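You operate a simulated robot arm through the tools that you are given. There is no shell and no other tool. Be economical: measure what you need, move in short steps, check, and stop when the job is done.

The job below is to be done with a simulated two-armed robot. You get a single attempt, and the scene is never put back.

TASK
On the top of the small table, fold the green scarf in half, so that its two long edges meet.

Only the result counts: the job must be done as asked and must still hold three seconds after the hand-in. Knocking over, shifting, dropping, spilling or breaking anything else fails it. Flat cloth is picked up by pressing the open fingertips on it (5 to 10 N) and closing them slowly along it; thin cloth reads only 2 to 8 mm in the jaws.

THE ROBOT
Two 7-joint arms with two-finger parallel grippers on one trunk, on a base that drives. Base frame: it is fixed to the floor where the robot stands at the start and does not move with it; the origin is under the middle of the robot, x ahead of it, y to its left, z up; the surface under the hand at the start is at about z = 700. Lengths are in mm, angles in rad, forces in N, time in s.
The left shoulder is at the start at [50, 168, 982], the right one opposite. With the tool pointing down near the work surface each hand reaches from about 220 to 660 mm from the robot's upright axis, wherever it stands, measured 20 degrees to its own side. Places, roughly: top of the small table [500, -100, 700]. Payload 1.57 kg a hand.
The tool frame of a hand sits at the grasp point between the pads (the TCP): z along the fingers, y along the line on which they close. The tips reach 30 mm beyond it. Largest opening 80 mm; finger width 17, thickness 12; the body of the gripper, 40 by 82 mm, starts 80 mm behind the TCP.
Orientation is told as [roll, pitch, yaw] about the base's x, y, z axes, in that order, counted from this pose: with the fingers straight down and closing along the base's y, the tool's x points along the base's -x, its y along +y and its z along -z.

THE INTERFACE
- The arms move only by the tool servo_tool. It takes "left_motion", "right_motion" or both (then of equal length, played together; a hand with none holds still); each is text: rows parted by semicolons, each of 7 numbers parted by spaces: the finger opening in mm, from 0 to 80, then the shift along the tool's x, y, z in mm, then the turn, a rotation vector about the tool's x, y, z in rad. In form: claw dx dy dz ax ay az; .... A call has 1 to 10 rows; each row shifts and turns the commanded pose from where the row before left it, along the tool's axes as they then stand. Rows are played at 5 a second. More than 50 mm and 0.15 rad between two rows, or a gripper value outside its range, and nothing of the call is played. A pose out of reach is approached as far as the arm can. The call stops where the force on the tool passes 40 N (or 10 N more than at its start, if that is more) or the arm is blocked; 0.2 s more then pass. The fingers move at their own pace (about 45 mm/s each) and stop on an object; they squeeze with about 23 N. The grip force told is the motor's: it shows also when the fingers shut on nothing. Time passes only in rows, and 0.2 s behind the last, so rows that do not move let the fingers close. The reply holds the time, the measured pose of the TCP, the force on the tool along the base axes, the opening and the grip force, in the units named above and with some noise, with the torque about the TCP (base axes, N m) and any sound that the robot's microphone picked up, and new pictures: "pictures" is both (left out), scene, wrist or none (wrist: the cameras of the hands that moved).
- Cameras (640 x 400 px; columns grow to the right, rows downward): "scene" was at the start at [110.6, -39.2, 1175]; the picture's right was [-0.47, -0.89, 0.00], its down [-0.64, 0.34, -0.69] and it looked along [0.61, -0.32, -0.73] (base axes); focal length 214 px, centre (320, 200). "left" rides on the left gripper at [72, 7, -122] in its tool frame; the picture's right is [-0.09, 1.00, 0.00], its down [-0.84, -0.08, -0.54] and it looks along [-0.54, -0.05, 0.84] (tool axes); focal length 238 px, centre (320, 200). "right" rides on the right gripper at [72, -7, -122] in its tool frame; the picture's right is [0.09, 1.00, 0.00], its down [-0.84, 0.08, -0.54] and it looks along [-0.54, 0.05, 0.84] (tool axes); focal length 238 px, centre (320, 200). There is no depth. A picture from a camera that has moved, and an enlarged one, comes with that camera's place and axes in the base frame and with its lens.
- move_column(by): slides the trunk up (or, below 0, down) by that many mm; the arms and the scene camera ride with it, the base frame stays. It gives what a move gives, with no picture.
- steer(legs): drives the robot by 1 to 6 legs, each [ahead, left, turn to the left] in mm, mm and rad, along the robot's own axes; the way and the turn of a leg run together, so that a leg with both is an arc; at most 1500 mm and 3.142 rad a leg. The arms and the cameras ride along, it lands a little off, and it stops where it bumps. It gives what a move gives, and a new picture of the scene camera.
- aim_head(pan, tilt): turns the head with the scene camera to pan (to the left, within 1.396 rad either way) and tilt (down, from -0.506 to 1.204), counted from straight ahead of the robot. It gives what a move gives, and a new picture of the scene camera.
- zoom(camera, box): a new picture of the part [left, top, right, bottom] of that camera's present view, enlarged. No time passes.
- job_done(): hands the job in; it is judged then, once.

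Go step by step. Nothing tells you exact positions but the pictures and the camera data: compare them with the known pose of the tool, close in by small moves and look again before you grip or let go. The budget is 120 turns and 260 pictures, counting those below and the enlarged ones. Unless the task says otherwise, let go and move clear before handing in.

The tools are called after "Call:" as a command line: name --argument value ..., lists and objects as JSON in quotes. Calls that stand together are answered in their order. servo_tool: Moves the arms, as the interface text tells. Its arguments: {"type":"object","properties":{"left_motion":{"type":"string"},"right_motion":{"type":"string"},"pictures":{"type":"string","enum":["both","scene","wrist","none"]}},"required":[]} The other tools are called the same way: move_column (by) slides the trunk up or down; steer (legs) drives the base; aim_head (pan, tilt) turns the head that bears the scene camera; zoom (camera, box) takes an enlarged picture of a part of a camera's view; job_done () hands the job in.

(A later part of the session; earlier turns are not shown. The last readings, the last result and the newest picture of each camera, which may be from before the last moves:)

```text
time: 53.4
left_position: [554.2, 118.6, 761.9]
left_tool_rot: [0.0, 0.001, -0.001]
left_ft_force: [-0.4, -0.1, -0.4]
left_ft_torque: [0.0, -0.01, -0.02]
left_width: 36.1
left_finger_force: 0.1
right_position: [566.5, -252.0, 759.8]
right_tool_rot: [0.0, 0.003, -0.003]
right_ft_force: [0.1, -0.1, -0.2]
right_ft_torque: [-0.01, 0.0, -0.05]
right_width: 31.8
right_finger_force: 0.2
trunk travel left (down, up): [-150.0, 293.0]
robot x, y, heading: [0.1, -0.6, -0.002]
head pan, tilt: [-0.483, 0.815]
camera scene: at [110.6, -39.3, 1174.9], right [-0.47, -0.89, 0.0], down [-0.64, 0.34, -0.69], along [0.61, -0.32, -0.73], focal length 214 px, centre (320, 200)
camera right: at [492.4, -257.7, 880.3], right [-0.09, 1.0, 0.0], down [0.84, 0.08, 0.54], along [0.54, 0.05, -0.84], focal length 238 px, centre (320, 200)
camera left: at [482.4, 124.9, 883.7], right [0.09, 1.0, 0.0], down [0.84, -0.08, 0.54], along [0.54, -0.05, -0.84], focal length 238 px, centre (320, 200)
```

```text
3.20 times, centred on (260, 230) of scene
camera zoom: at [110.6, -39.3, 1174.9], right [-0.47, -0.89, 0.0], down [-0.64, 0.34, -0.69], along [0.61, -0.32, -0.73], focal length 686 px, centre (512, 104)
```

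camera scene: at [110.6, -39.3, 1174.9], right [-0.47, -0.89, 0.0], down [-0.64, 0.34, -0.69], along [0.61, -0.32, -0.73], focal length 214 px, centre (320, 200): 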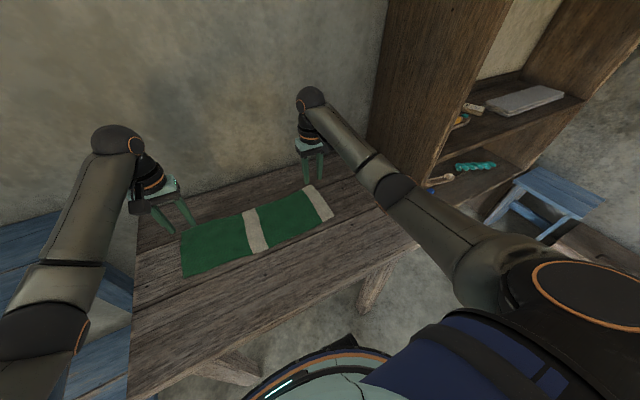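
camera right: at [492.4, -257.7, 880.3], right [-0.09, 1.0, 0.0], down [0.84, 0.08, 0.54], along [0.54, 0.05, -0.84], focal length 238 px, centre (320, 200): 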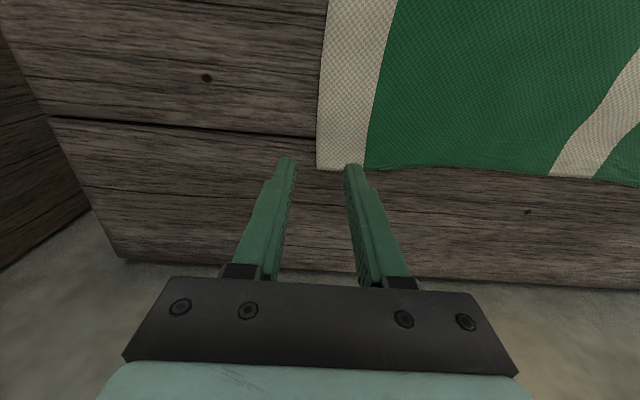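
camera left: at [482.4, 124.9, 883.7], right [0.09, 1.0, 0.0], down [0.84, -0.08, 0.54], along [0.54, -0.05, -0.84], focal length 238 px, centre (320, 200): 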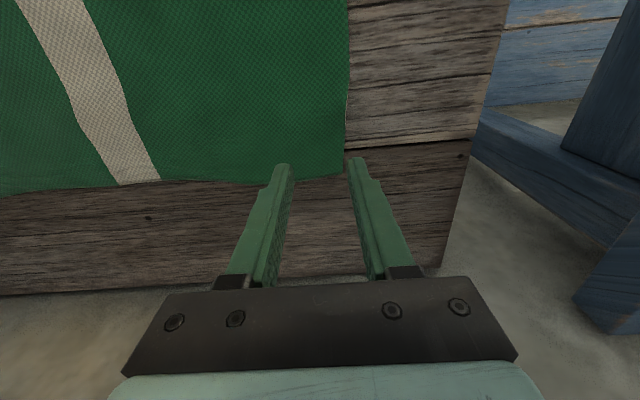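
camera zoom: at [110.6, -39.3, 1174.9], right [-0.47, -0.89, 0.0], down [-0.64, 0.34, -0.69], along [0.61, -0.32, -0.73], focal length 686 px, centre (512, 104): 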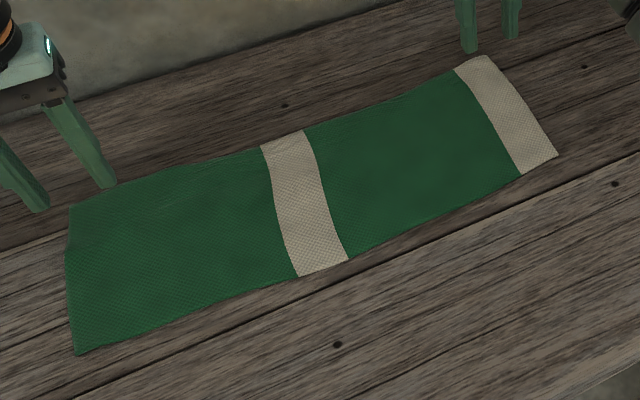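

The cloth is flat again: x from about 433 to 575, y from -253 to 139. Now I raise and yaw both hands by 90° so the fingers close across the far edge.

Call:
servo_tool --left_motion "34 0 0 -15 0 0 0.15;34 0 0 -10 0 0 0.15;34 0 0 0 0 0 0.15;34 0 0 0 0 0 0.15;34 0 0 0 0 0 0.15;34 0 0 0 0 0 0.15;34 0 0 0 0 0 0.15;34 0 0 0 0 0 0.15;34 0 0 0 0 0 0.15;34 0 0 0 0 0 0.15" --right_motion "34 0 0 -15 0 0 -0.15;34 0 0 -10 0 0 -0.15;34 0 0 0 0 0 -0.15;34 0 0 0 0 0 -0.15;34 0 0 0 0 0 -0.15;34 0 0 0 0 0 -0.15;34 0 0 0 0 0 -0.15;34 0 0 0 0 0 -0.15;34 0 0 0 0 0 -0.15;34 0 0 0 0 0 -0.15"

```text
time: 55.6
left_position: [554.2, 116.6, 787.7]
left_tool_rot: [0.0, 0.0, -1.503]
left_ft_force: [-0.2, -0.3, -0.3]
left_ft_torque: [-0.02, 0.02, -0.04]
left_width: 33.9
left_finger_force: 0.1
right_position: [565.2, -252.1, 784.9]
right_tool_rot: [0.0, 0.0, 1.502]
right_ft_force: [-0.4, 0.3, 1.4]
right_ft_torque: [-0.05, 0.0, 0.0]
right_width: 34.0
right_finger_force: 0.0
trunk travel left (down, up): [-150.0, 293.0]
robot x, y, heading: [1.0, 1.5, 0.002]
head pan, tilt: [-0.483, 0.815]
camera scene: at [110.6, -39.2, 1175.0], right [-0.47, -0.89, 0.0], down [-0.64, 0.34, -0.69], along [0.61, -0.32, -0.73], focal length 214 px, centre (320, 200)
camera right: at [565.9, -322.9, 905.7], right [-1.0, -0.02, 0.0], down [-0.02, 0.84, 0.54], along [-0.01, 0.54, -0.84], focal length 238 px, centre (320, 200)
camera left: at [556.8, 190.3, 908.4], right [1.0, -0.02, 0.0], down [-0.02, -0.84, 0.54], along [-0.01, -0.54, -0.84], focal length 238 px, centre (320, 200)
```

scene: 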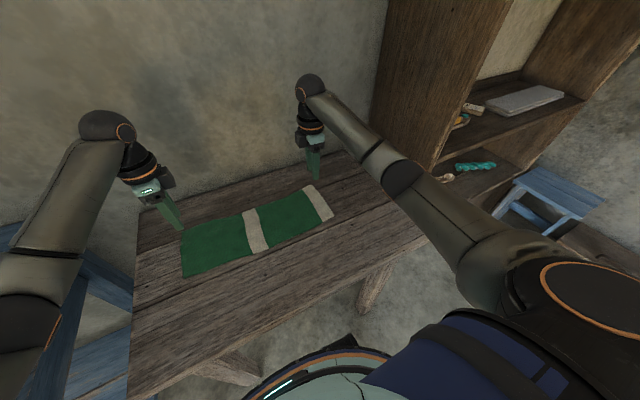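
right: 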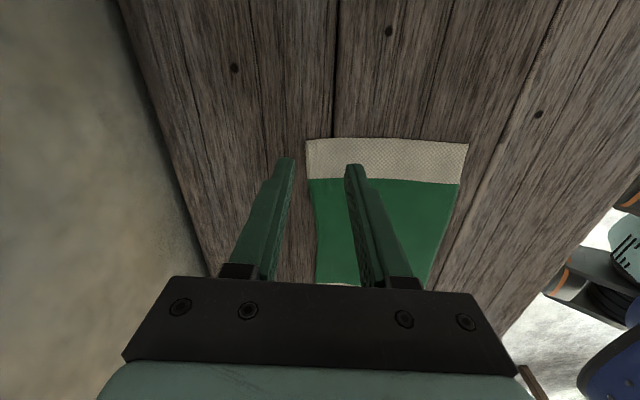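
left: 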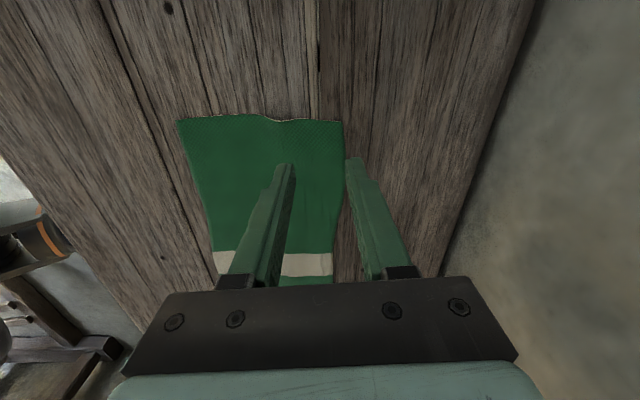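

The yawed view shows the far edge at x≈576 on both ends. I'll finish the yaw, centre the fingers at x≈543 near each end and lower close to the cloth.

Call:
servo_tool --left_motion "34 2.5 -6 5 0 0 0.068;34 2.5 -5 10 0 0 0;34 0 0 15 0 0 0;34 0 0 15 0 0 0;34 0 0 0 0 0 0" --right_motion "34 -8 11 5 0 0 -0.068;34 -7 11 10 0 0 0;34 0 0 14 0 0 0;34 0 0 14 0 0 0;34 0 0 0 0 0 0" --pictures "wrist"

```text
time: 56.8
left_position: [542.8, 123.9, 741.5]
left_tool_rot: [-0.001, 0.0, -1.567]
left_ft_force: [-0.2, 0.6, 0.2]
left_ft_torque: [0.02, -0.03, -0.02]
left_width: 34.1
left_finger_force: 0.0
right_position: [543.4, -236.2, 741.3]
right_tool_rot: [0.0, -0.001, 1.568]
right_ft_force: [-0.2, 0.3, 0.0]
right_ft_torque: [0.01, -0.01, -0.02]
right_width: 33.9
right_finger_force: 0.0
trunk travel left (down, up): [-150.0, 293.0]
robot x, y, heading: [-0.4, -3.2, 0.001]
head pan, tilt: [-0.483, 0.815]
camera right: at [549.1, -307.2, 862.6], right [-1.0, -0.09, 0.0], down [-0.07, 0.84, 0.54], along [-0.05, 0.54, -0.84], focal length 238 px, centre (320, 200)
camera left: at [550.2, 194.8, 863.2], right [1.0, -0.09, 0.0], down [-0.07, -0.84, 0.54], along [-0.05, -0.54, -0.84], focal length 238 px, centre (320, 200)
```

right: 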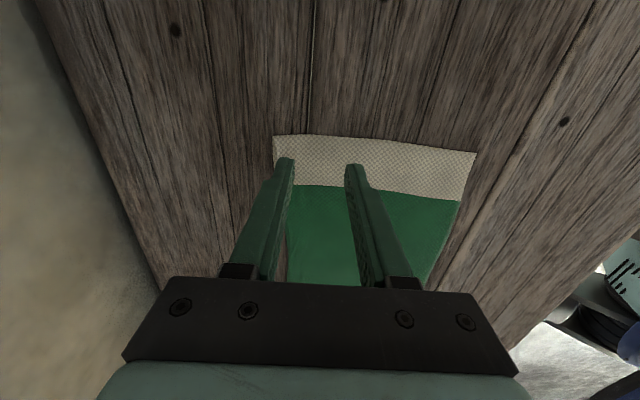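
left: 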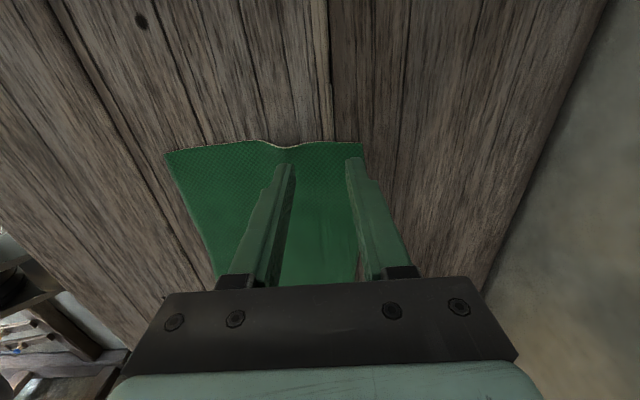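

Call:
servo_tool --left_motion "34 -4 0 4 0 0 0;34 0 0 4 0 0 0;34 0 0 1.5 0 0 0;34 0 0 1 0 0 0;34 0 0 0 0 0 0" --right_motion "34 0 0 4 0 0 0;34 0 0 4 0 0 0;34 0 0 1.5 0 0 0;34 0 0 1 0 0 0;34 0 0 0 0 0 0" --pictures "none"

```text
time: 58.0
left_position: [542.6, 117.9, 732.1]
left_tool_rot: [0.0, 0.0, -1.569]
left_ft_force: [-0.5, 0.4, 0.6]
left_ft_torque: [0.03, -0.01, 0.02]
left_width: 34.2
left_finger_force: 0.1
right_position: [544.4, -236.2, 730.6]
right_tool_rot: [-0.002, 0.001, 1.568]
right_ft_force: [0.2, -0.2, 4.6]
right_ft_torque: [-0.01, -0.01, -0.01]
right_width: 34.1
right_finger_force: 0.1
trunk travel left (down, up): [-150.0, 293.0]
robot x, y, heading: [1.3, 1.0, 0.003]
head pan, tilt: [-0.483, 0.815]
```

Call:
servo_tool --left_motion "34 0 0 1 0 0 0;34 0 0 1 0 0 0;34 0 0 0 0 0 0" --right_motion "34 0 0 0.8 0 0 0;34 0 0 0.7 0 0 0;34 0 0 0 0 0 0" --pictures "none"

```text
time: 58.8
left_position: [542.8, 118.2, 731.3]
left_tool_rot: [0.004, 0.0, -1.567]
left_ft_force: [1.3, 2.5, 11.1]
left_ft_torque: [0.09, 0.12, -0.03]
left_width: 33.7
left_finger_force: 0.0
right_position: [544.4, -235.9, 731.6]
right_tool_rot: [-0.004, 0.0, 1.568]
right_ft_force: [1.9, -1.8, 9.1]
right_ft_torque: [-0.08, 0.0, 0.03]
right_width: 34.1
right_finger_force: 0.1
trunk travel left (down, up): [-150.0, 293.0]
robot x, y, heading: [-0.4, -4.8, 0.006]
head pan, tilt: [-0.483, 0.815]
```

Pressing at about 10 N; I'll add half a millimetre and close slowly.

Call:
servo_tool --left_motion "34 0 0 0.5 0 0 0;31 0 0 0 0 0 0;28 0 0 0 0 0 0;25 0 0 0 0 0 0;22 0 0 0 0 0 0;19 0 0 0 0 0 0;16 0 0 0 0 0 0;13 0 0 0 0 0 0;10 0 0 0 0 0 0;7 0 0 0 0 0 0" --right_motion "34 0 0 0.7 0 0 0;31 0 0 0 0 0 0;28 0 0 0 0 0 0;25 0 0 0 0 0 0;22 0 0 0 0 0 0;19 0 0 0 0 0 0;16 0 0 0 0 0 0;13 0 0 0 0 0 0;10 0 0 0 0 0 0;7 0 0 0 0 0 0" --pictures "wrist"

Call:
servo_tool --left_motion "4 0 0 0 0 0 0;2 0 0 0 0 0 0;0 0 0 0 0 0 0;0 0 0 0 0 0 0" --right_motion "4 0 0 0 0 0 0;2 0 0 0 0 0 0;0 0 0 0 0 0 0;0 0 0 0 0 0 0" --pictures "wrist"

```text
time: 61.0
left_position: [540.6, 118.0, 732.3]
left_tool_rot: [0.005, -0.002, -1.566]
left_ft_force: [-0.7, -3.5, 19.2]
left_ft_torque: [-0.09, 0.13, 0.01]
left_width: 8.4
left_finger_force: 2.4
right_position: [543.5, -234.8, 731.6]
right_tool_rot: [-0.005, -0.001, 1.567]
right_ft_force: [-0.5, 4.6, 18.1]
right_ft_torque: [0.03, 0.03, -0.02]
right_width: 8.4
right_finger_force: 2.3
trunk travel left (down, up): [-150.0, 293.0]
robot x, y, heading: [-0.8, 3.6, -0.002]
head pan, tilt: [-0.483, 0.815]
camera right: at [547.7, -306.5, 852.4], right [-1.0, -0.09, -0.01], down [-0.08, 0.84, 0.54], along [-0.04, 0.54, -0.84], focal length 238 px, centre (320, 200)
camera left: at [548.2, 190.4, 853.0], right [1.0, -0.09, 0.0], down [-0.08, -0.84, 0.54], along [-0.04, -0.54, -0.84], focal length 238 px, centre (320, 200)
```

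right: 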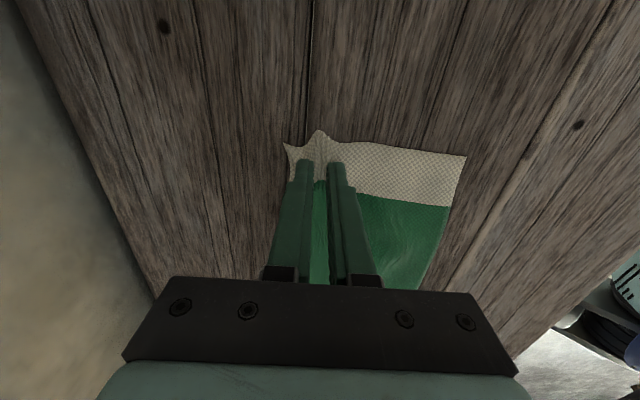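
left: 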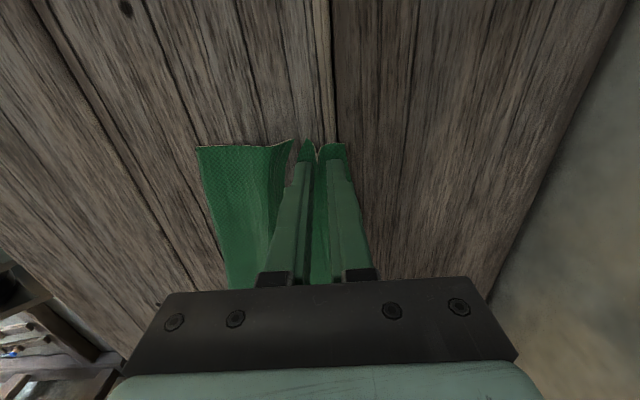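

```text
time: 62.0
left_position: [540.9, 117.7, 732.3]
left_tool_rot: [0.004, 0.001, -1.568]
left_ft_force: [-2.3, -5.9, 19.1]
left_ft_torque: [-0.13, 0.11, 0.05]
left_width: 2.3
left_finger_force: 23.2
right_position: [542.9, -236.5, 731.1]
right_tool_rot: [-0.007, 0.001, 1.568]
right_ft_force: [-1.8, 5.1, 18.9]
right_ft_torque: [0.07, 0.07, 0.0]
right_width: 0.3
right_finger_force: 21.4
trunk travel left (down, up): [-150.0, 293.0]
robot x, y, heading: [2.7, 1.4, 0.001]
head pan, tilt: [-0.483, 0.815]
camera right: at [547.5, -306.7, 852.4], right [-1.0, -0.09, -0.01], down [-0.08, 0.84, 0.54], along [-0.04, 0.54, -0.84], focal length 238 px, centre (320, 200)
camera left: at [548.1, 190.5, 853.0], right [1.0, -0.09, 0.0], down [-0.08, -0.84, 0.54], along [-0.04, -0.54, -0.84], focal length 238 px, centre (320, 200)
```

right: 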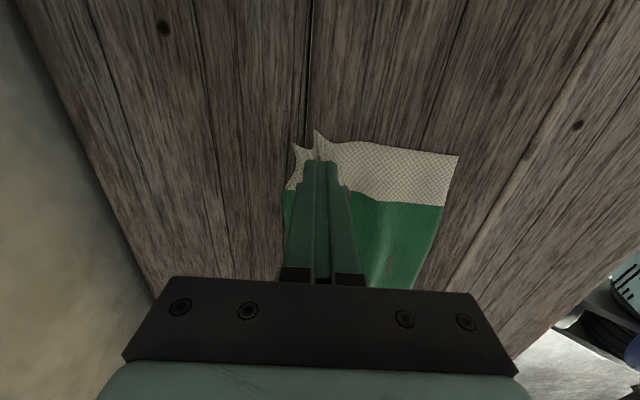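
left: 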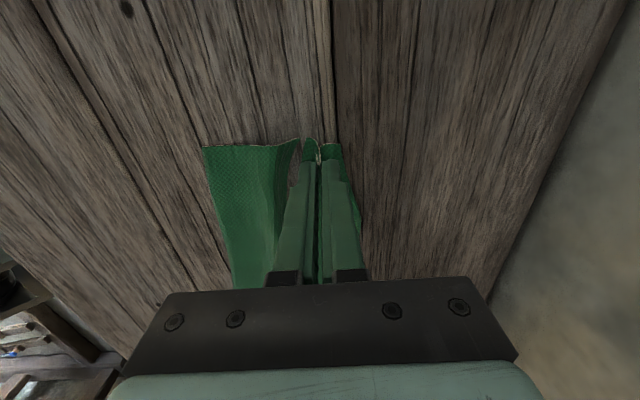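

Left holds (2.3 mm), right slipped (0.3 mm). I'll retry the right with a slightly wider opening and a bit further onto the cloth.

Call:
servo_tool --right_motion "14 0 0 0 0 0 0;28 0 0 0 0 0 0;40 0 0 0 0 0 0;40 0 0 -6 0 0 0;40 -5 3 0 0 0 0;40 0 0 5 0 0 0;40 0 0 1 0 0 0;40 0 0 0.4 0 0 0;40 0 0 0 0 0 0" --pictures "wrist"

```text
time: 64.0
left_position: [542.6, 117.9, 732.1]
left_tool_rot: [0.005, 0.0, -1.568]
left_ft_force: [-1.6, -2.0, 18.8]
left_ft_torque: [-0.02, 0.09, 0.0]
left_width: 1.9
left_finger_force: 22.8
right_position: [539.6, -231.4, 731.1]
right_tool_rot: [-0.004, 0.0, 1.567]
right_ft_force: [-3.3, -2.3, 18.1]
right_ft_torque: [-0.17, 0.38, 0.02]
right_width: 40.9
right_finger_force: 0.1
trunk travel left (down, up): [-150.0, 293.0]
robot x, y, heading: [-1.8, -0.7, 0.001]
head pan, tilt: [-0.483, 0.815]
camera right: at [544.6, -302.1, 852.5], right [-1.0, -0.09, -0.01], down [-0.08, 0.84, 0.54], along [-0.04, 0.54, -0.84], focal length 238 px, centre (320, 200)
```

right: 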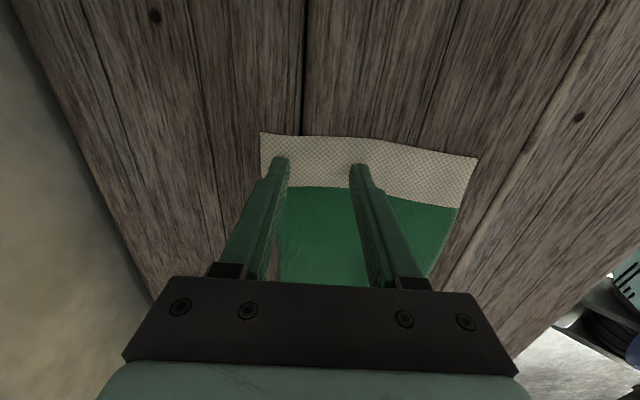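

Call:
servo_tool --right_motion "37 0 0 0 0 0 0;34 0 0 0 0 0 0;31 0 0 0 0 0 0;28 0 0 0 0 0 0;25 0 0 0 0 0 0;22 0 0 0 0 0 0;19 0 0 0 0 0 0;16 0 0 0 0 0 0;13 0 0 0 0 0 0;10 0 0 0 0 0 0" --pictures "wrist"

Call:
servo_tool --right_motion "7 0 0 0 0 0 0;4 0 0 0 0 0 0;2 0 0 0 0 0 0;0 0 0 0 0 0 0;0 0 0 0 0 0 0" --pictures "wrist"

```text
time: 66.2
left_position: [542.3, 118.9, 731.2]
left_tool_rot: [0.005, -0.001, -1.568]
left_ft_force: [2.3, -4.2, 17.6]
left_ft_torque: [-0.12, -0.01, 0.01]
left_width: 2.1
left_finger_force: 23.3
right_position: [539.7, -229.2, 731.3]
right_tool_rot: [-0.006, -0.002, 1.568]
right_ft_force: [-1.3, 3.3, 21.7]
right_ft_torque: [0.02, 0.09, 0.0]
right_width: 11.0
right_finger_force: 0.4
trunk travel left (down, up): [-150.0, 293.0]
robot x, y, heading: [0.2, 3.0, 0.003]
head pan, tilt: [-0.483, 0.815]
camera right: at [544.9, -301.2, 852.4], right [-1.0, -0.09, -0.01], down [-0.08, 0.84, 0.54], along [-0.04, 0.54, -0.84], focal length 238 px, centre (320, 200)
```

right: 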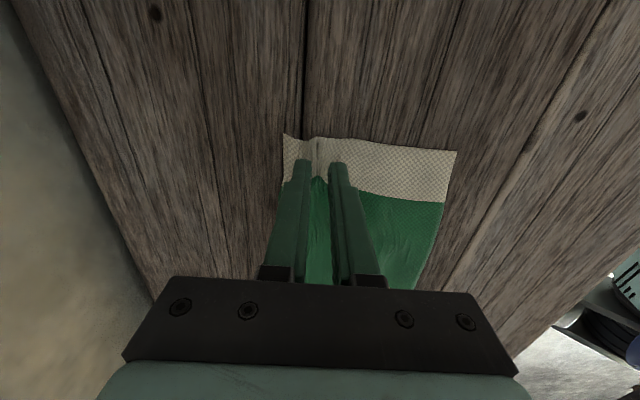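

```text
time: 67.4
left_position: [541.7, 118.8, 730.7]
left_tool_rot: [0.005, -0.001, -1.567]
left_ft_force: [1.7, -4.5, 17.3]
left_ft_torque: [-0.11, -0.05, 0.01]
left_width: 2.1
left_finger_force: 22.7
right_position: [539.8, -230.8, 731.5]
right_tool_rot: [-0.004, 0.0, 1.567]
right_ft_force: [-0.2, 5.0, 20.8]
right_ft_torque: [0.09, 0.02, -0.02]
right_width: 1.8
right_finger_force: 22.7
trunk travel left (down, up): [-150.0, 293.0]
robot x, y, heading: [0.8, -1.4, 0.001]
head pan, tilt: [-0.483, 0.815]
camera right: at [544.8, -301.3, 852.4], right [-1.0, -0.09, -0.01], down [-0.08, 0.84, 0.54], along [-0.04, 0.54, -0.84], focal length 238 px, centre (320, 200)
```

right: 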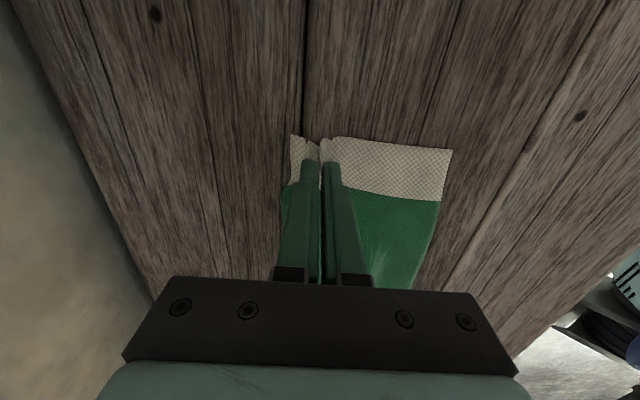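

Both grip now (2.1 and 1.8 mm). Lift straight up slowly and look.

Call:
servo_tool --left_motion "0 0 0 -5 0 0 0;0 0 0 -8 0 0 0;0 0 -2 -10 0 0 0;0 0 -4 -10 0 0 0;0 0 0 0 0 0 0" --right_motion "0 0 0 -5 0 0 0;0 0 0 -8 0 0 0;0 0 2 -10 0 0 0;0 0 4 -10 0 0 0;0 0 0 0 0 0 0"

Call:
zoom --camera "scene" --box '[160, 170, 360, 290]'

```text
time: 68.6
left_position: [538.3, 119.0, 761.8]
left_tool_rot: [-0.001, 0.0, -1.567]
left_ft_force: [0.2, -3.0, 0.6]
left_ft_torque: [-0.05, 0.02, 0.04]
left_width: 2.2
left_finger_force: 22.8
right_position: [535.0, -231.0, 761.6]
right_tool_rot: [0.001, -0.001, 1.567]
right_ft_force: [-0.4, 2.2, 0.2]
right_ft_torque: [0.08, -0.02, -0.03]
right_width: 1.7
right_finger_force: 23.2
trunk travel left (down, up): [-150.0, 293.0]
robot x, y, heading: [-3.4, -0.5, -0.002]
head pan, tilt: [-0.483, 0.815]
camera scene: at [110.6, -39.2, 1175.0], right [-0.47, -0.89, 0.0], down [-0.64, 0.34, -0.69], along [0.61, -0.32, -0.73], focal length 214 px, centre (320, 200)
camera right: at [540.2, -301.7, 882.6], right [-1.0, -0.09, 0.0], down [-0.07, 0.84, 0.54], along [-0.05, 0.54, -0.84], focal length 238 px, centre (320, 200)
camera left: at [544.2, 190.7, 883.5], right [1.0, -0.09, 0.0], down [-0.07, -0.84, 0.54], along [-0.05, -0.54, -0.84], focal length 238 px, centre (320, 200)
```

scene: 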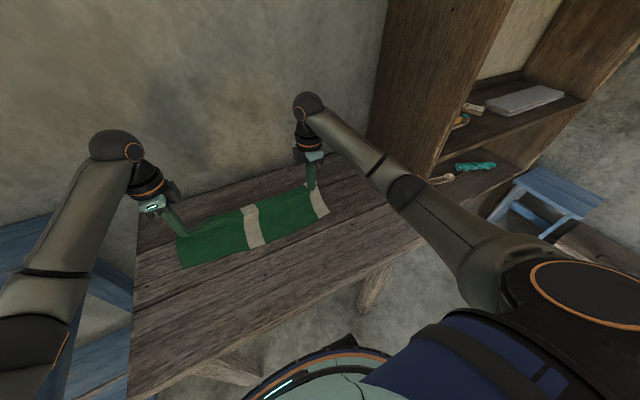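
right: 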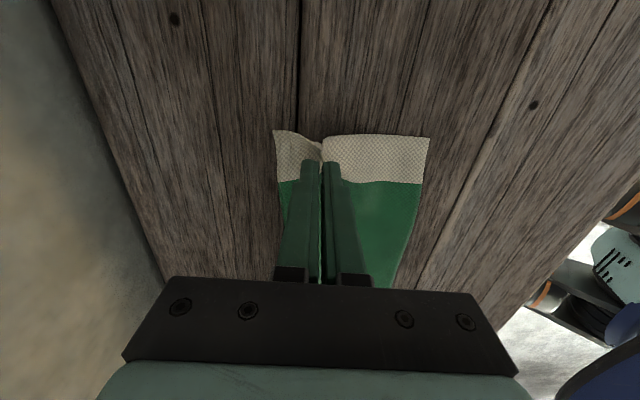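
left: 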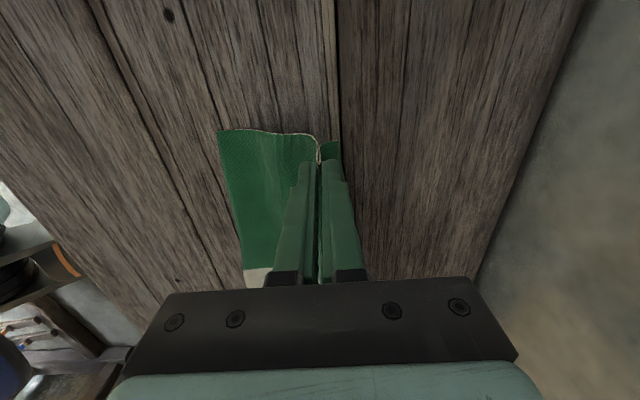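

```text
3.20 times, centred on (260, 230) of scene
camera zoom: at [110.6, -39.2, 1175.0], right [-0.47, -0.89, 0.0], down [-0.64, 0.34, -0.69], along [0.61, -0.32, -0.73], focal length 686 px, centre (512, 104)
```

zoom: 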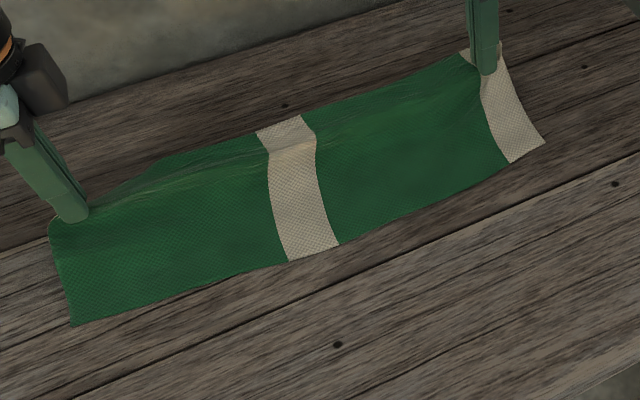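

The edge is taut, but this grip takes up about 50 mm from the edge, which would leave a turned-back hem after folding. I'll put it down flat and go back to closing along the edge near the very edge, this time gripping both hands together and keeping the spacing under light tension.

Call:
servo_tool --left_motion "0 0 4 10 0 0 0;0 0 2 10 0 0 0;0 0 0 8 0 0 0;0 0 0 4.3 0 0 0;10 0 0 0 0 0 0;20 0 0 0 0 0 0;30 0 0 0 0 0 0;40 0 0 0 0 0 0;40 0 0 -10 0 0 0;36 0 0 -30 0 0 0" --right_motion "0 0 -4 10 0 0 0;0 0 -2 10 0 0 0;0 0 0 8 0 0 0;0 0 0 4.3 0 0 0;10 0 0 0 0 0 0;20 0 0 0 0 0 0;30 0 0 0 0 0 0;40 0 0 0 0 0 0;40 0 0 -10 0 0 0;36 0 0 -30 0 0 0" --pictures "none"

Call:
servo_tool --left_motion "36 0 0 0 0 0 -0.15;36 0 0 0 0 0 -0.15;36 0 0 0 0 0 -0.15;36 0 0 0 0 0 -0.15;36 0 0 0 0 0 -0.15;36 0 0 0 0 0 -0.15;36 0 0 0 0 0 -0.15;36 0 0 0 0 0 -0.15;36 0 0 0 0 0 -0.15;36 0 0 0 0 0 -0.15" --right_motion "36 0 0 0 0 0 0.15;36 0 0 0 0 0 0.15;36 0 0 0 0 0 0.15;36 0 0 0 0 0 0.15;36 0 0 0 0 0 0.15;36 0 0 0 0 0 0.15;36 0 0 0 0 0 0.15;36 0 0 0 0 0 0.15;36 0 0 0 0 0 0.15;36 0 0 0 0 0 0.15"

Call:
zoom --camera "scene" --box '[160, 170, 360, 290]'

```text
time: 70.8
left_position: [541.6, 119.2, 767.8]
left_tool_rot: [-0.003, 0.001, -1.567]
left_ft_force: [-0.2, 0.4, -0.3]
left_ft_torque: [0.0, -0.02, 0.0]
left_width: 36.1
left_finger_force: 0.0
right_position: [542.6, -231.0, 768.1]
right_tool_rot: [0.003, 0.001, 1.567]
right_ft_force: [-0.2, 0.0, -0.4]
right_ft_torque: [0.02, 0.02, -0.04]
right_width: 36.2
right_finger_force: 0.1
trunk travel left (down, up): [-150.0, 293.0]
robot x, y, heading: [0.1, 0.2, -0.0]
head pan, tilt: [-0.483, 0.815]
```

```text
time: 73.0
left_position: [541.7, 117.6, 769.2]
left_tool_rot: [0.0, 0.001, -0.065]
left_ft_force: [0.1, -0.4, -0.4]
left_ft_torque: [0.04, 0.02, -0.04]
left_width: 36.1
left_finger_force: 0.0
right_position: [541.4, -230.8, 769.0]
right_tool_rot: [0.001, 0.0, 0.067]
right_ft_force: [0.4, -0.5, 0.1]
right_ft_torque: [-0.02, 0.01, 0.02]
right_width: 35.7
right_finger_force: 0.0
trunk travel left (down, up): [-150.0, 293.0]
robot x, y, heading: [-5.2, -0.4, 0.005]
head pan, tilt: [-0.483, 0.815]
camera scene: at [110.6, -39.2, 1175.0], right [-0.47, -0.89, 0.0], down [-0.64, 0.34, -0.69], along [0.61, -0.32, -0.73], focal length 214 px, centre (320, 200)
camera right: at [468.5, -240.9, 890.4], right [-0.16, 0.99, 0.0], down [0.83, 0.13, 0.54], along [0.54, 0.09, -0.84], focal length 238 px, centre (320, 200)
camera left: at [472.2, 130.1, 891.0], right [0.16, 0.99, 0.0], down [0.83, -0.13, 0.54], along [0.54, -0.08, -0.84], focal length 238 px, centre (320, 200)
```

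scene: 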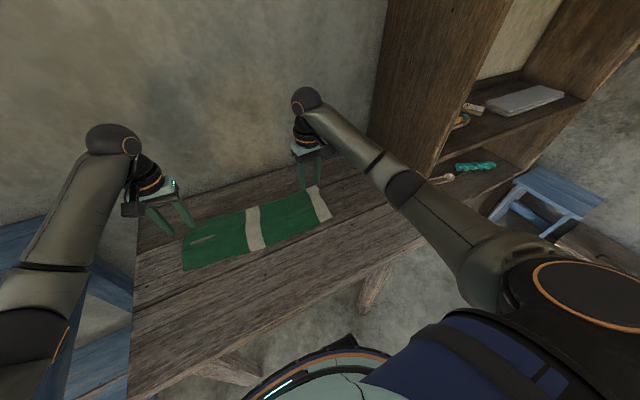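
right: 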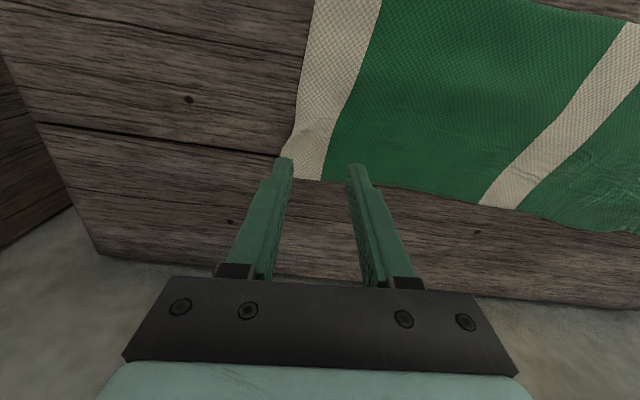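
left: 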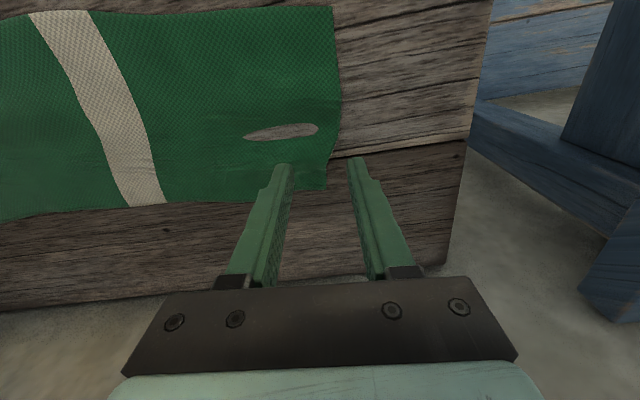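

```text
3.20 times, centred on (260, 230) of scene
camera zoom: at [110.6, -39.2, 1175.0], right [-0.47, -0.89, 0.0], down [-0.64, 0.34, -0.69], along [0.61, -0.32, -0.73], focal length 686 px, centre (512, 104)
```

zoom: 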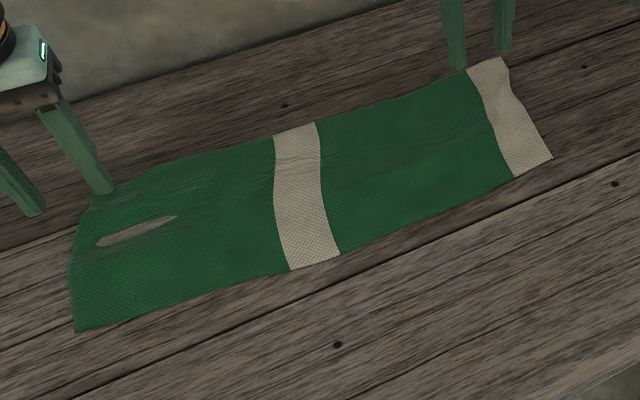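

I'll flatten again: left hand pulls the near-left corner toward the robot; right hand smooths the far-right corner.

Call:
servo_tool --left_motion "36 26 -4 0 0 0 -0.065;36 26 -3 0 0 0 0;36 26 -3 6 0 0 0;36 0 0 22 0 0 0;36 0 0 8 0 0 0;36 0 0 3 0 0 0;36 0 0 1 0 0 0;36 0 0 0 0 0 0" --right_motion "36 0 6 0 0 0 0.065;36 -12 0 0 0 0 0;36 0 0 6 0 0 0;36 0 0 20 0 0 0;36 0 0 8 0 0 0;36 0 0 3 0 0 0;36 0 0 1 0 0 0;36 0 0 0 0 0 0" --pictures "wrist"

```text
time: 74.8
left_position: [465.4, 110.2, 732.8]
left_tool_rot: [-0.001, -0.004, -0.005]
left_ft_force: [2.5, 2.9, 14.8]
left_ft_torque: [0.07, -0.03, 0.03]
left_width: 36.2
left_finger_force: 0.0
right_position: [552.5, -224.8, 731.6]
right_tool_rot: [0.003, -0.002, 0.004]
right_ft_force: [1.5, 0.3, 1.2]
right_ft_torque: [0.03, 0.02, -0.01]
right_width: 35.9
right_finger_force: 0.1
trunk travel left (down, up): [-150.0, 293.0]
robot x, y, heading: [3.3, -1.9, -0.001]
head pan, tilt: [-0.483, 0.815]
camera right: at [479.2, -230.8, 852.7], right [-0.1, 1.0, 0.0], down [0.84, 0.08, 0.54], along [0.54, 0.05, -0.84], focal length 238 px, centre (320, 200)
camera left: at [393.2, 117.6, 852.8], right [0.09, 1.0, 0.0], down [0.83, -0.08, 0.55], along [0.54, -0.05, -0.84], focal length 238 px, centre (320, 200)
```

right: 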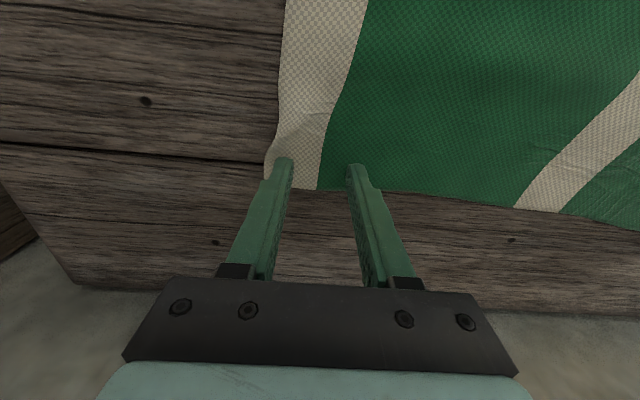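
left: 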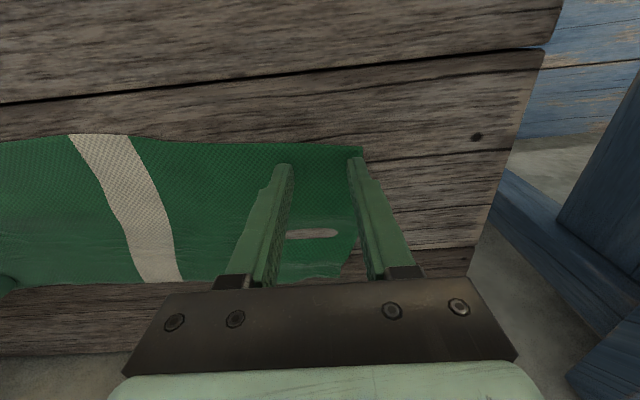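

Call:
servo_tool --left_motion "36 0 0 0 0 0 0;36 5 0.5 0 0 0 0;36 5 0.5 0 0 0 0;36 5 0.5 0 0 0 0;36 5 0.5 0 0 0 0;36 4 0 0 0 0 0;36 0 0 0 0 0 0;36 0 0 -15 0 0 0;36 0 0 -20 0 0 0" --right_motion "36 0 0 1.3 0 0 0;36 -2 0 0 0 0 0;36 -2 0 0 0 0 0;36 -2 0 0 0 0 0;36 -2 0 0 0 0 0;36 0 0 0 0 0 0;36 0 0 0 0 0 0;36 0 0 -15 0 0 0;36 0 0 0 0 0 0" --pictures "none"

Call:
servo_tool --left_motion "36 -40 0 0 0 0 0;36 -40 0 0 0 0 0;36 -40 0 0 0 0 0;36 0 0 12 0 0 0;36 0 0 0 0 0 0" --pictures "both"

Call:
zoom --camera "scene" --box '[160, 170, 360, 290]'

```text
time: 76.8
left_position: [439.3, 111.7, 764.8]
left_tool_rot: [0.004, 0.003, -0.003]
left_ft_force: [0.2, -0.5, -0.1]
left_ft_torque: [-0.01, 0.01, 0.05]
left_width: 36.1
left_finger_force: 0.1
right_position: [560.8, -224.4, 744.0]
right_tool_rot: [-0.001, -0.001, 0.004]
right_ft_force: [0.3, -1.0, -0.2]
right_ft_torque: [0.01, 0.03, 0.02]
right_width: 35.9
right_finger_force: 0.0
trunk travel left (down, up): [-150.0, 293.0]
robot x, y, heading: [0.1, 5.1, -0.003]
head pan, tilt: [-0.483, 0.815]
```

```text
time: 78.0
left_position: [561.4, 111.6, 752.0]
left_tool_rot: [0.0, 0.001, -0.004]
left_ft_force: [-0.1, -0.1, 0.5]
left_ft_torque: [-0.06, -0.02, 0.0]
left_width: 35.9
left_finger_force: 0.0
right_position: [562.3, -224.4, 745.2]
right_tool_rot: [0.0, 0.001, 0.003]
right_ft_force: [-0.2, 0.5, -0.1]
right_ft_torque: [0.01, 0.02, 0.02]
right_width: 36.0
right_finger_force: 0.1
trunk travel left (down, up): [-150.0, 293.0]
robot x, y, heading: [-2.8, 3.5, -0.002]
head pan, tilt: [-0.483, 0.815]
camera scene: at [110.7, -39.2, 1175.0], right [-0.47, -0.89, 0.0], down [-0.64, 0.34, -0.69], along [0.61, -0.32, -0.73], focal length 214 px, centre (320, 200)
camera left: at [490.5, 118.7, 873.6], right [0.1, 1.0, 0.0], down [0.84, -0.08, 0.54], along [0.54, -0.05, -0.84], focal length 238 px, centre (320, 200)
```

scene: 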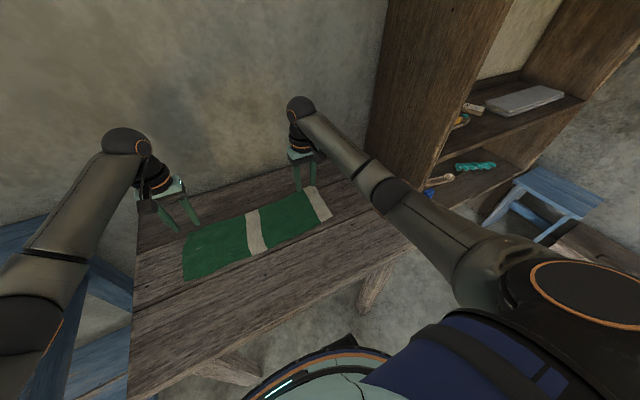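
left: 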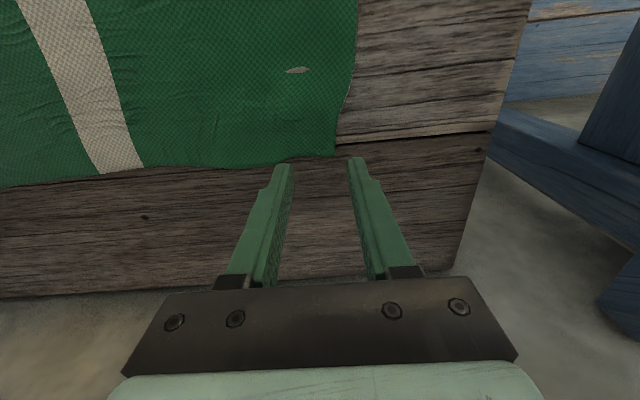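

```text
3.20 times, centred on (260, 230) of scene
camera zoom: at [110.7, -39.2, 1175.0], right [-0.47, -0.89, 0.0], down [-0.64, 0.34, -0.69], along [0.61, -0.32, -0.73], focal length 686 px, centre (512, 104)
```

zoom: 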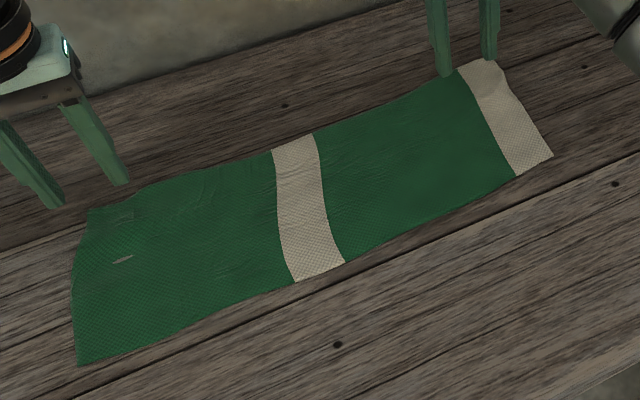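

Flat enough; the far-left corner needs a small outward drag. I'll place both hands at the far corners, press, nudge outward, and then grip both simultaneously.

Call:
servo_tool --left_motion "36 6 -10 5 0 0 0;36 5 -9 5 0 0 0;36 0 0 6 0 0 0;36 0 0 4 0 0 0;36 0 0 1.5 0 0 0;36 0 0 0 0 0 0" --right_motion "36 4 -1 3 0 0 0;36 3 -1 4 0 0 0;36 0 0 4 0 0 0;36 0 0 2 0 0 0;36 0 0 1.5 0 0 0;36 0 0 0 0 0 0" --pictures "wrist"

```text
time: 79.4
left_position: [550.3, 93.0, 730.8]
left_tool_rot: [-0.001, -0.001, -0.005]
left_ft_force: [0.6, 0.0, 3.9]
left_ft_torque: [0.02, 0.02, 0.01]
left_width: 36.0
left_finger_force: 0.0
right_position: [553.1, -226.5, 730.4]
right_tool_rot: [0.001, -0.001, 0.003]
right_ft_force: [-1.1, -0.2, 4.7]
right_ft_torque: [0.05, 0.02, 0.04]
right_width: 35.8
right_finger_force: 0.1
trunk travel left (down, up): [-150.0, 293.0]
robot x, y, heading: [2.1, 0.8, 0.001]
head pan, tilt: [-0.483, 0.815]
camera right: at [480.3, -233.0, 852.5], right [-0.1, 1.0, 0.0], down [0.84, 0.08, 0.54], along [0.54, 0.05, -0.84], focal length 238 px, centre (320, 200)
camera left: at [478.2, 100.2, 853.1], right [0.1, 1.0, 0.0], down [0.84, -0.08, 0.54], along [0.54, -0.05, -0.84], focal length 238 px, centre (320, 200)
```

right: 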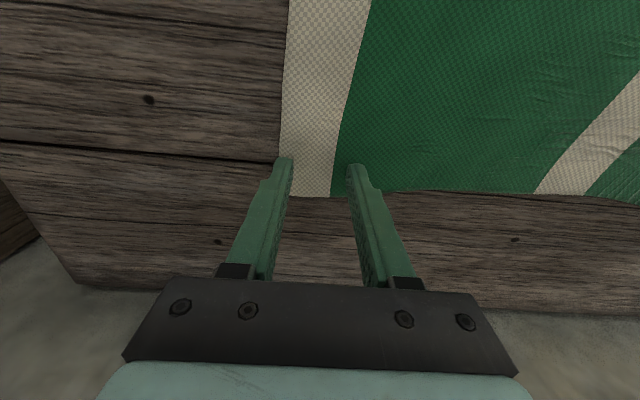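
left: 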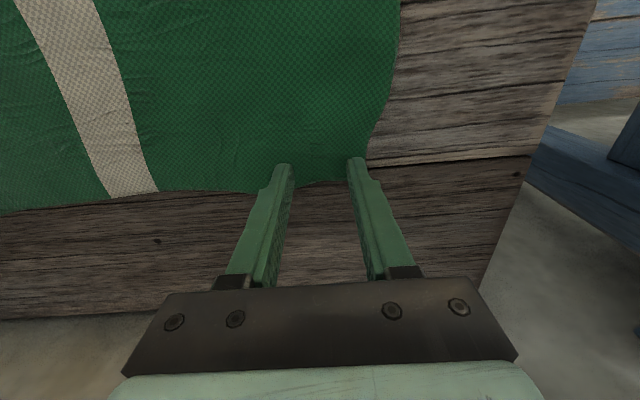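

Call:
servo_tool --left_motion "36 0 0 1 0 0 0;36 -2 3 0 0 0 0;36 -2 3 0 0 0 0;36 -2 3 0 0 0 0;36 0 3 0 0 0 0;36 0 0 -6 0 0 0;36 3 -5 0 0 0 0;36 0 0 5 0 0 0;36 0 0 1.2 0 0 0;36 0 0 0 0 0 0" --right_motion "36 0 0 0.8 0 0 0;36 0 0 0 0 0 0;36 0 0 0 0 0 0;36 0 0 0 0 0 0;36 0 0 0 0 0 0;36 0 0 0 0 0 0;36 0 0 0 0 0 0;36 0 0 0.3 0 0 0;36 0 0 0.2 0 0 0;36 0 0 0 0 0 0" --pictures "wrist"

```text
time: 81.6
left_position: [552.5, 100.7, 731.9]
left_tool_rot: [0.001, -0.003, -0.003]
left_ft_force: [-1.0, 1.6, 5.9]
left_ft_torque: [0.05, 0.1, 0.01]
left_width: 36.1
left_finger_force: 0.1
right_position: [553.2, -225.9, 731.6]
right_tool_rot: [0.0, -0.005, 0.005]
right_ft_force: [-0.5, -2.3, 19.0]
right_ft_torque: [0.0, -0.02, 0.03]
right_width: 36.0
right_finger_force: 0.2
trunk travel left (down, up): [-150.0, 293.0]
robot x, y, heading: [1.0, 0.7, -0.001]
head pan, tilt: [-0.483, 0.815]
camera right: at [479.8, -232.7, 852.1], right [-0.09, 1.0, 0.0], down [0.83, 0.08, 0.55], along [0.54, 0.05, -0.84], focal length 238 px, centre (320, 200)
camera left: at [480.6, 107.7, 853.0], right [0.09, 1.0, 0.0], down [0.83, -0.08, 0.54], along [0.54, -0.05, -0.84], focal length 238 px, centre (320, 200)
```

right: 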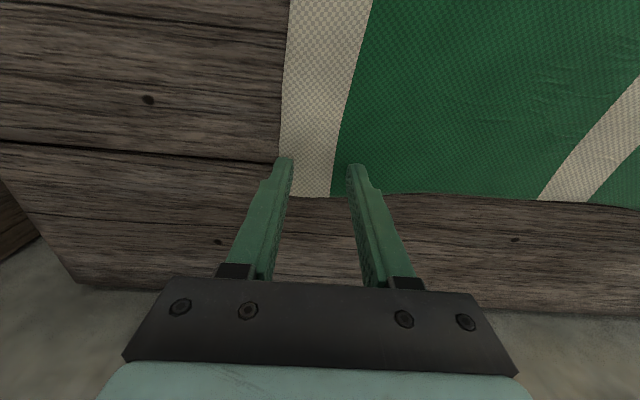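
left: 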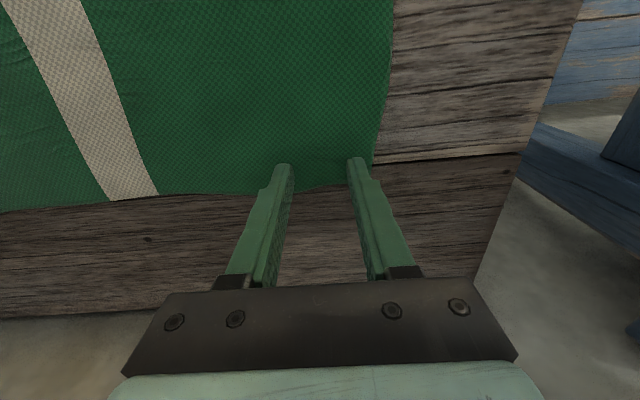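

Now I close both while shifting each hand inward by half the closing, so the inner finger stays put and the gathered cloth comes only from the free end; the span between hands then stays unstressed.

Call:
servo_tool --left_motion "36 0 0 0.9 0 0 0;33 0 -1.5 0 0 0 0;30 0 -1.5 0 0 0 0;27 0 -1.5 0 0 0 0;24 0 -1.5 0 0 0 0;21 0 -1.5 0 0 0 0;18 0 -1.5 0 0 0 0;15 0 -1.5 0 0 0 0;12 0 -1.5 0 0 0 0;9 0 -1.5 0 0 0 0" --right_motion "36 0 0 0 0 0 0;33 0 1.5 0 0 0 0;30 0 1.5 0 0 0 0;27 0 1.5 0 0 0 0;24 0 1.5 0 0 0 0;21 0 1.5 0 0 0 0;18 0 1.5 0 0 0 0;15 0 1.5 0 0 0 0;12 0 1.5 0 0 0 0;9 0 1.5 0 0 0 0" --pictures "wrist"

Call:
servo_tool --left_motion "6 0 -1.5 0 0 0 0;3 0 -1.5 0 0 0 0;0 0 -1 0 0 0 0;0 0 0 0 0 0 0;0 0 0 0 0 0 0" --right_motion "6 0 1.5 0 0 0 0;3 0 1.5 0 0 0 0;0 0 1 0 0 0 0;0 0 0 0 0 0 0;0 0 0 0 0 0 0" --pictures "wrist"

```text
time: 83.8
left_position: [552.3, 86.7, 730.6]
left_tool_rot: [0.001, -0.006, -0.004]
left_ft_force: [1.5, 2.2, 18.1]
left_ft_torque: [0.06, -0.01, -0.02]
left_width: 9.5
left_finger_force: 0.7
right_position: [552.9, -213.3, 730.8]
right_tool_rot: [0.0, -0.006, 0.004]
right_ft_force: [-0.7, -1.7, 15.4]
right_ft_torque: [-0.03, 0.01, 0.02]
right_width: 8.6
right_finger_force: 0.2
trunk travel left (down, up): [-150.0, 293.0]
robot x, y, heading: [-2.9, 2.5, 0.002]
head pan, tilt: [-0.483, 0.815]
camera right: at [479.0, -219.4, 852.2], right [-0.1, 1.0, 0.0], down [0.83, 0.08, 0.55], along [0.54, 0.05, -0.84], focal length 238 px, centre (320, 200)
camera left: at [479.7, 93.7, 852.8], right [0.1, 1.0, 0.0], down [0.83, -0.08, 0.55], along [0.54, -0.05, -0.84], focal length 238 px, centre (320, 200)
```

right: 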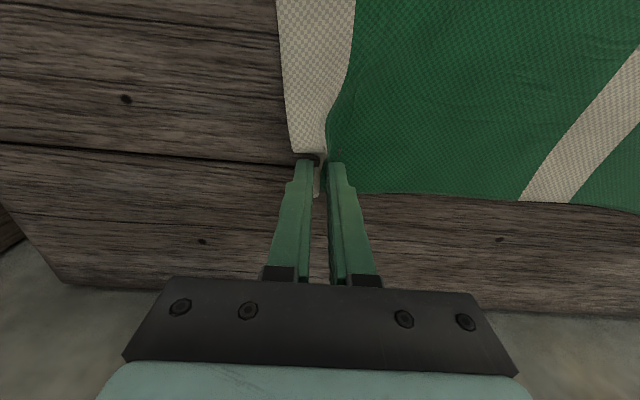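
left: 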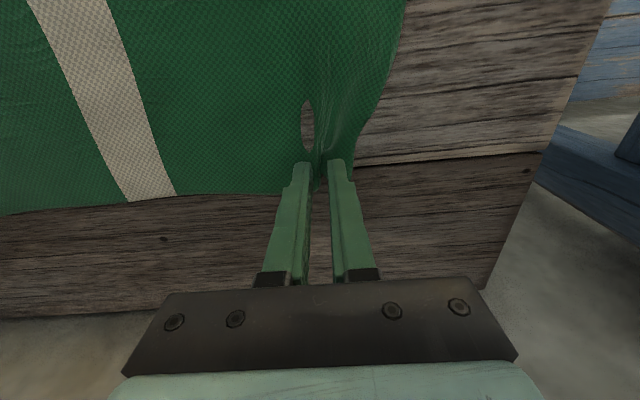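

```text
time: 85.0
left_position: [552.1, 83.3, 732.8]
left_tool_rot: [-0.001, -0.004, -0.004]
left_ft_force: [-0.9, 4.5, 20.2]
left_ft_torque: [0.2, 0.05, -0.03]
left_width: 1.6
left_finger_force: 23.1
right_position: [552.1, -209.2, 731.8]
right_tool_rot: [-0.001, -0.003, 0.003]
right_ft_force: [-1.2, -4.2, 14.8]
right_ft_torque: [-0.11, 0.02, -0.01]
right_width: 2.6
right_finger_force: 23.1
trunk travel left (down, up): [-150.0, 293.0]
robot x, y, heading: [-1.2, 3.3, 0.001]
head pan, tilt: [-0.483, 0.815]
camera right: at [479.2, -215.4, 852.2], right [-0.09, 1.0, 0.0], down [0.83, 0.08, 0.55], along [0.54, 0.05, -0.84], focal length 238 px, centre (320, 200)
camera left: at [480.1, 90.0, 852.8], right [0.09, 1.0, 0.0], down [0.83, -0.08, 0.55], along [0.54, -0.05, -0.84], focal length 238 px, centre (320, 200)
```

right: 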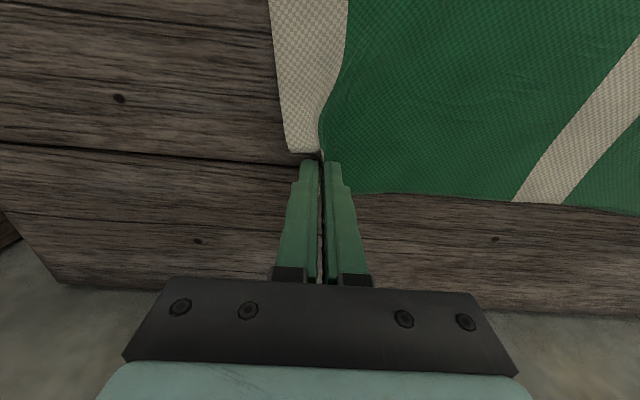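
left: 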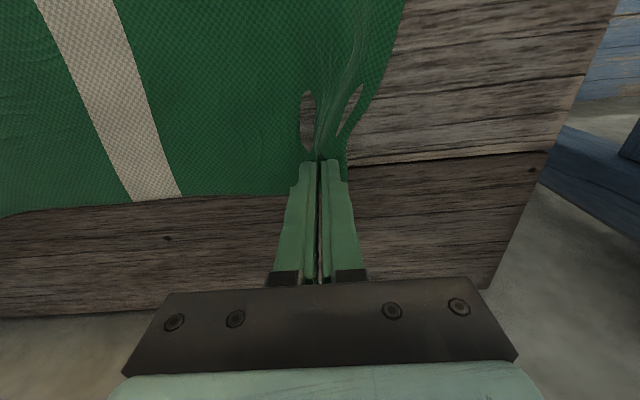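

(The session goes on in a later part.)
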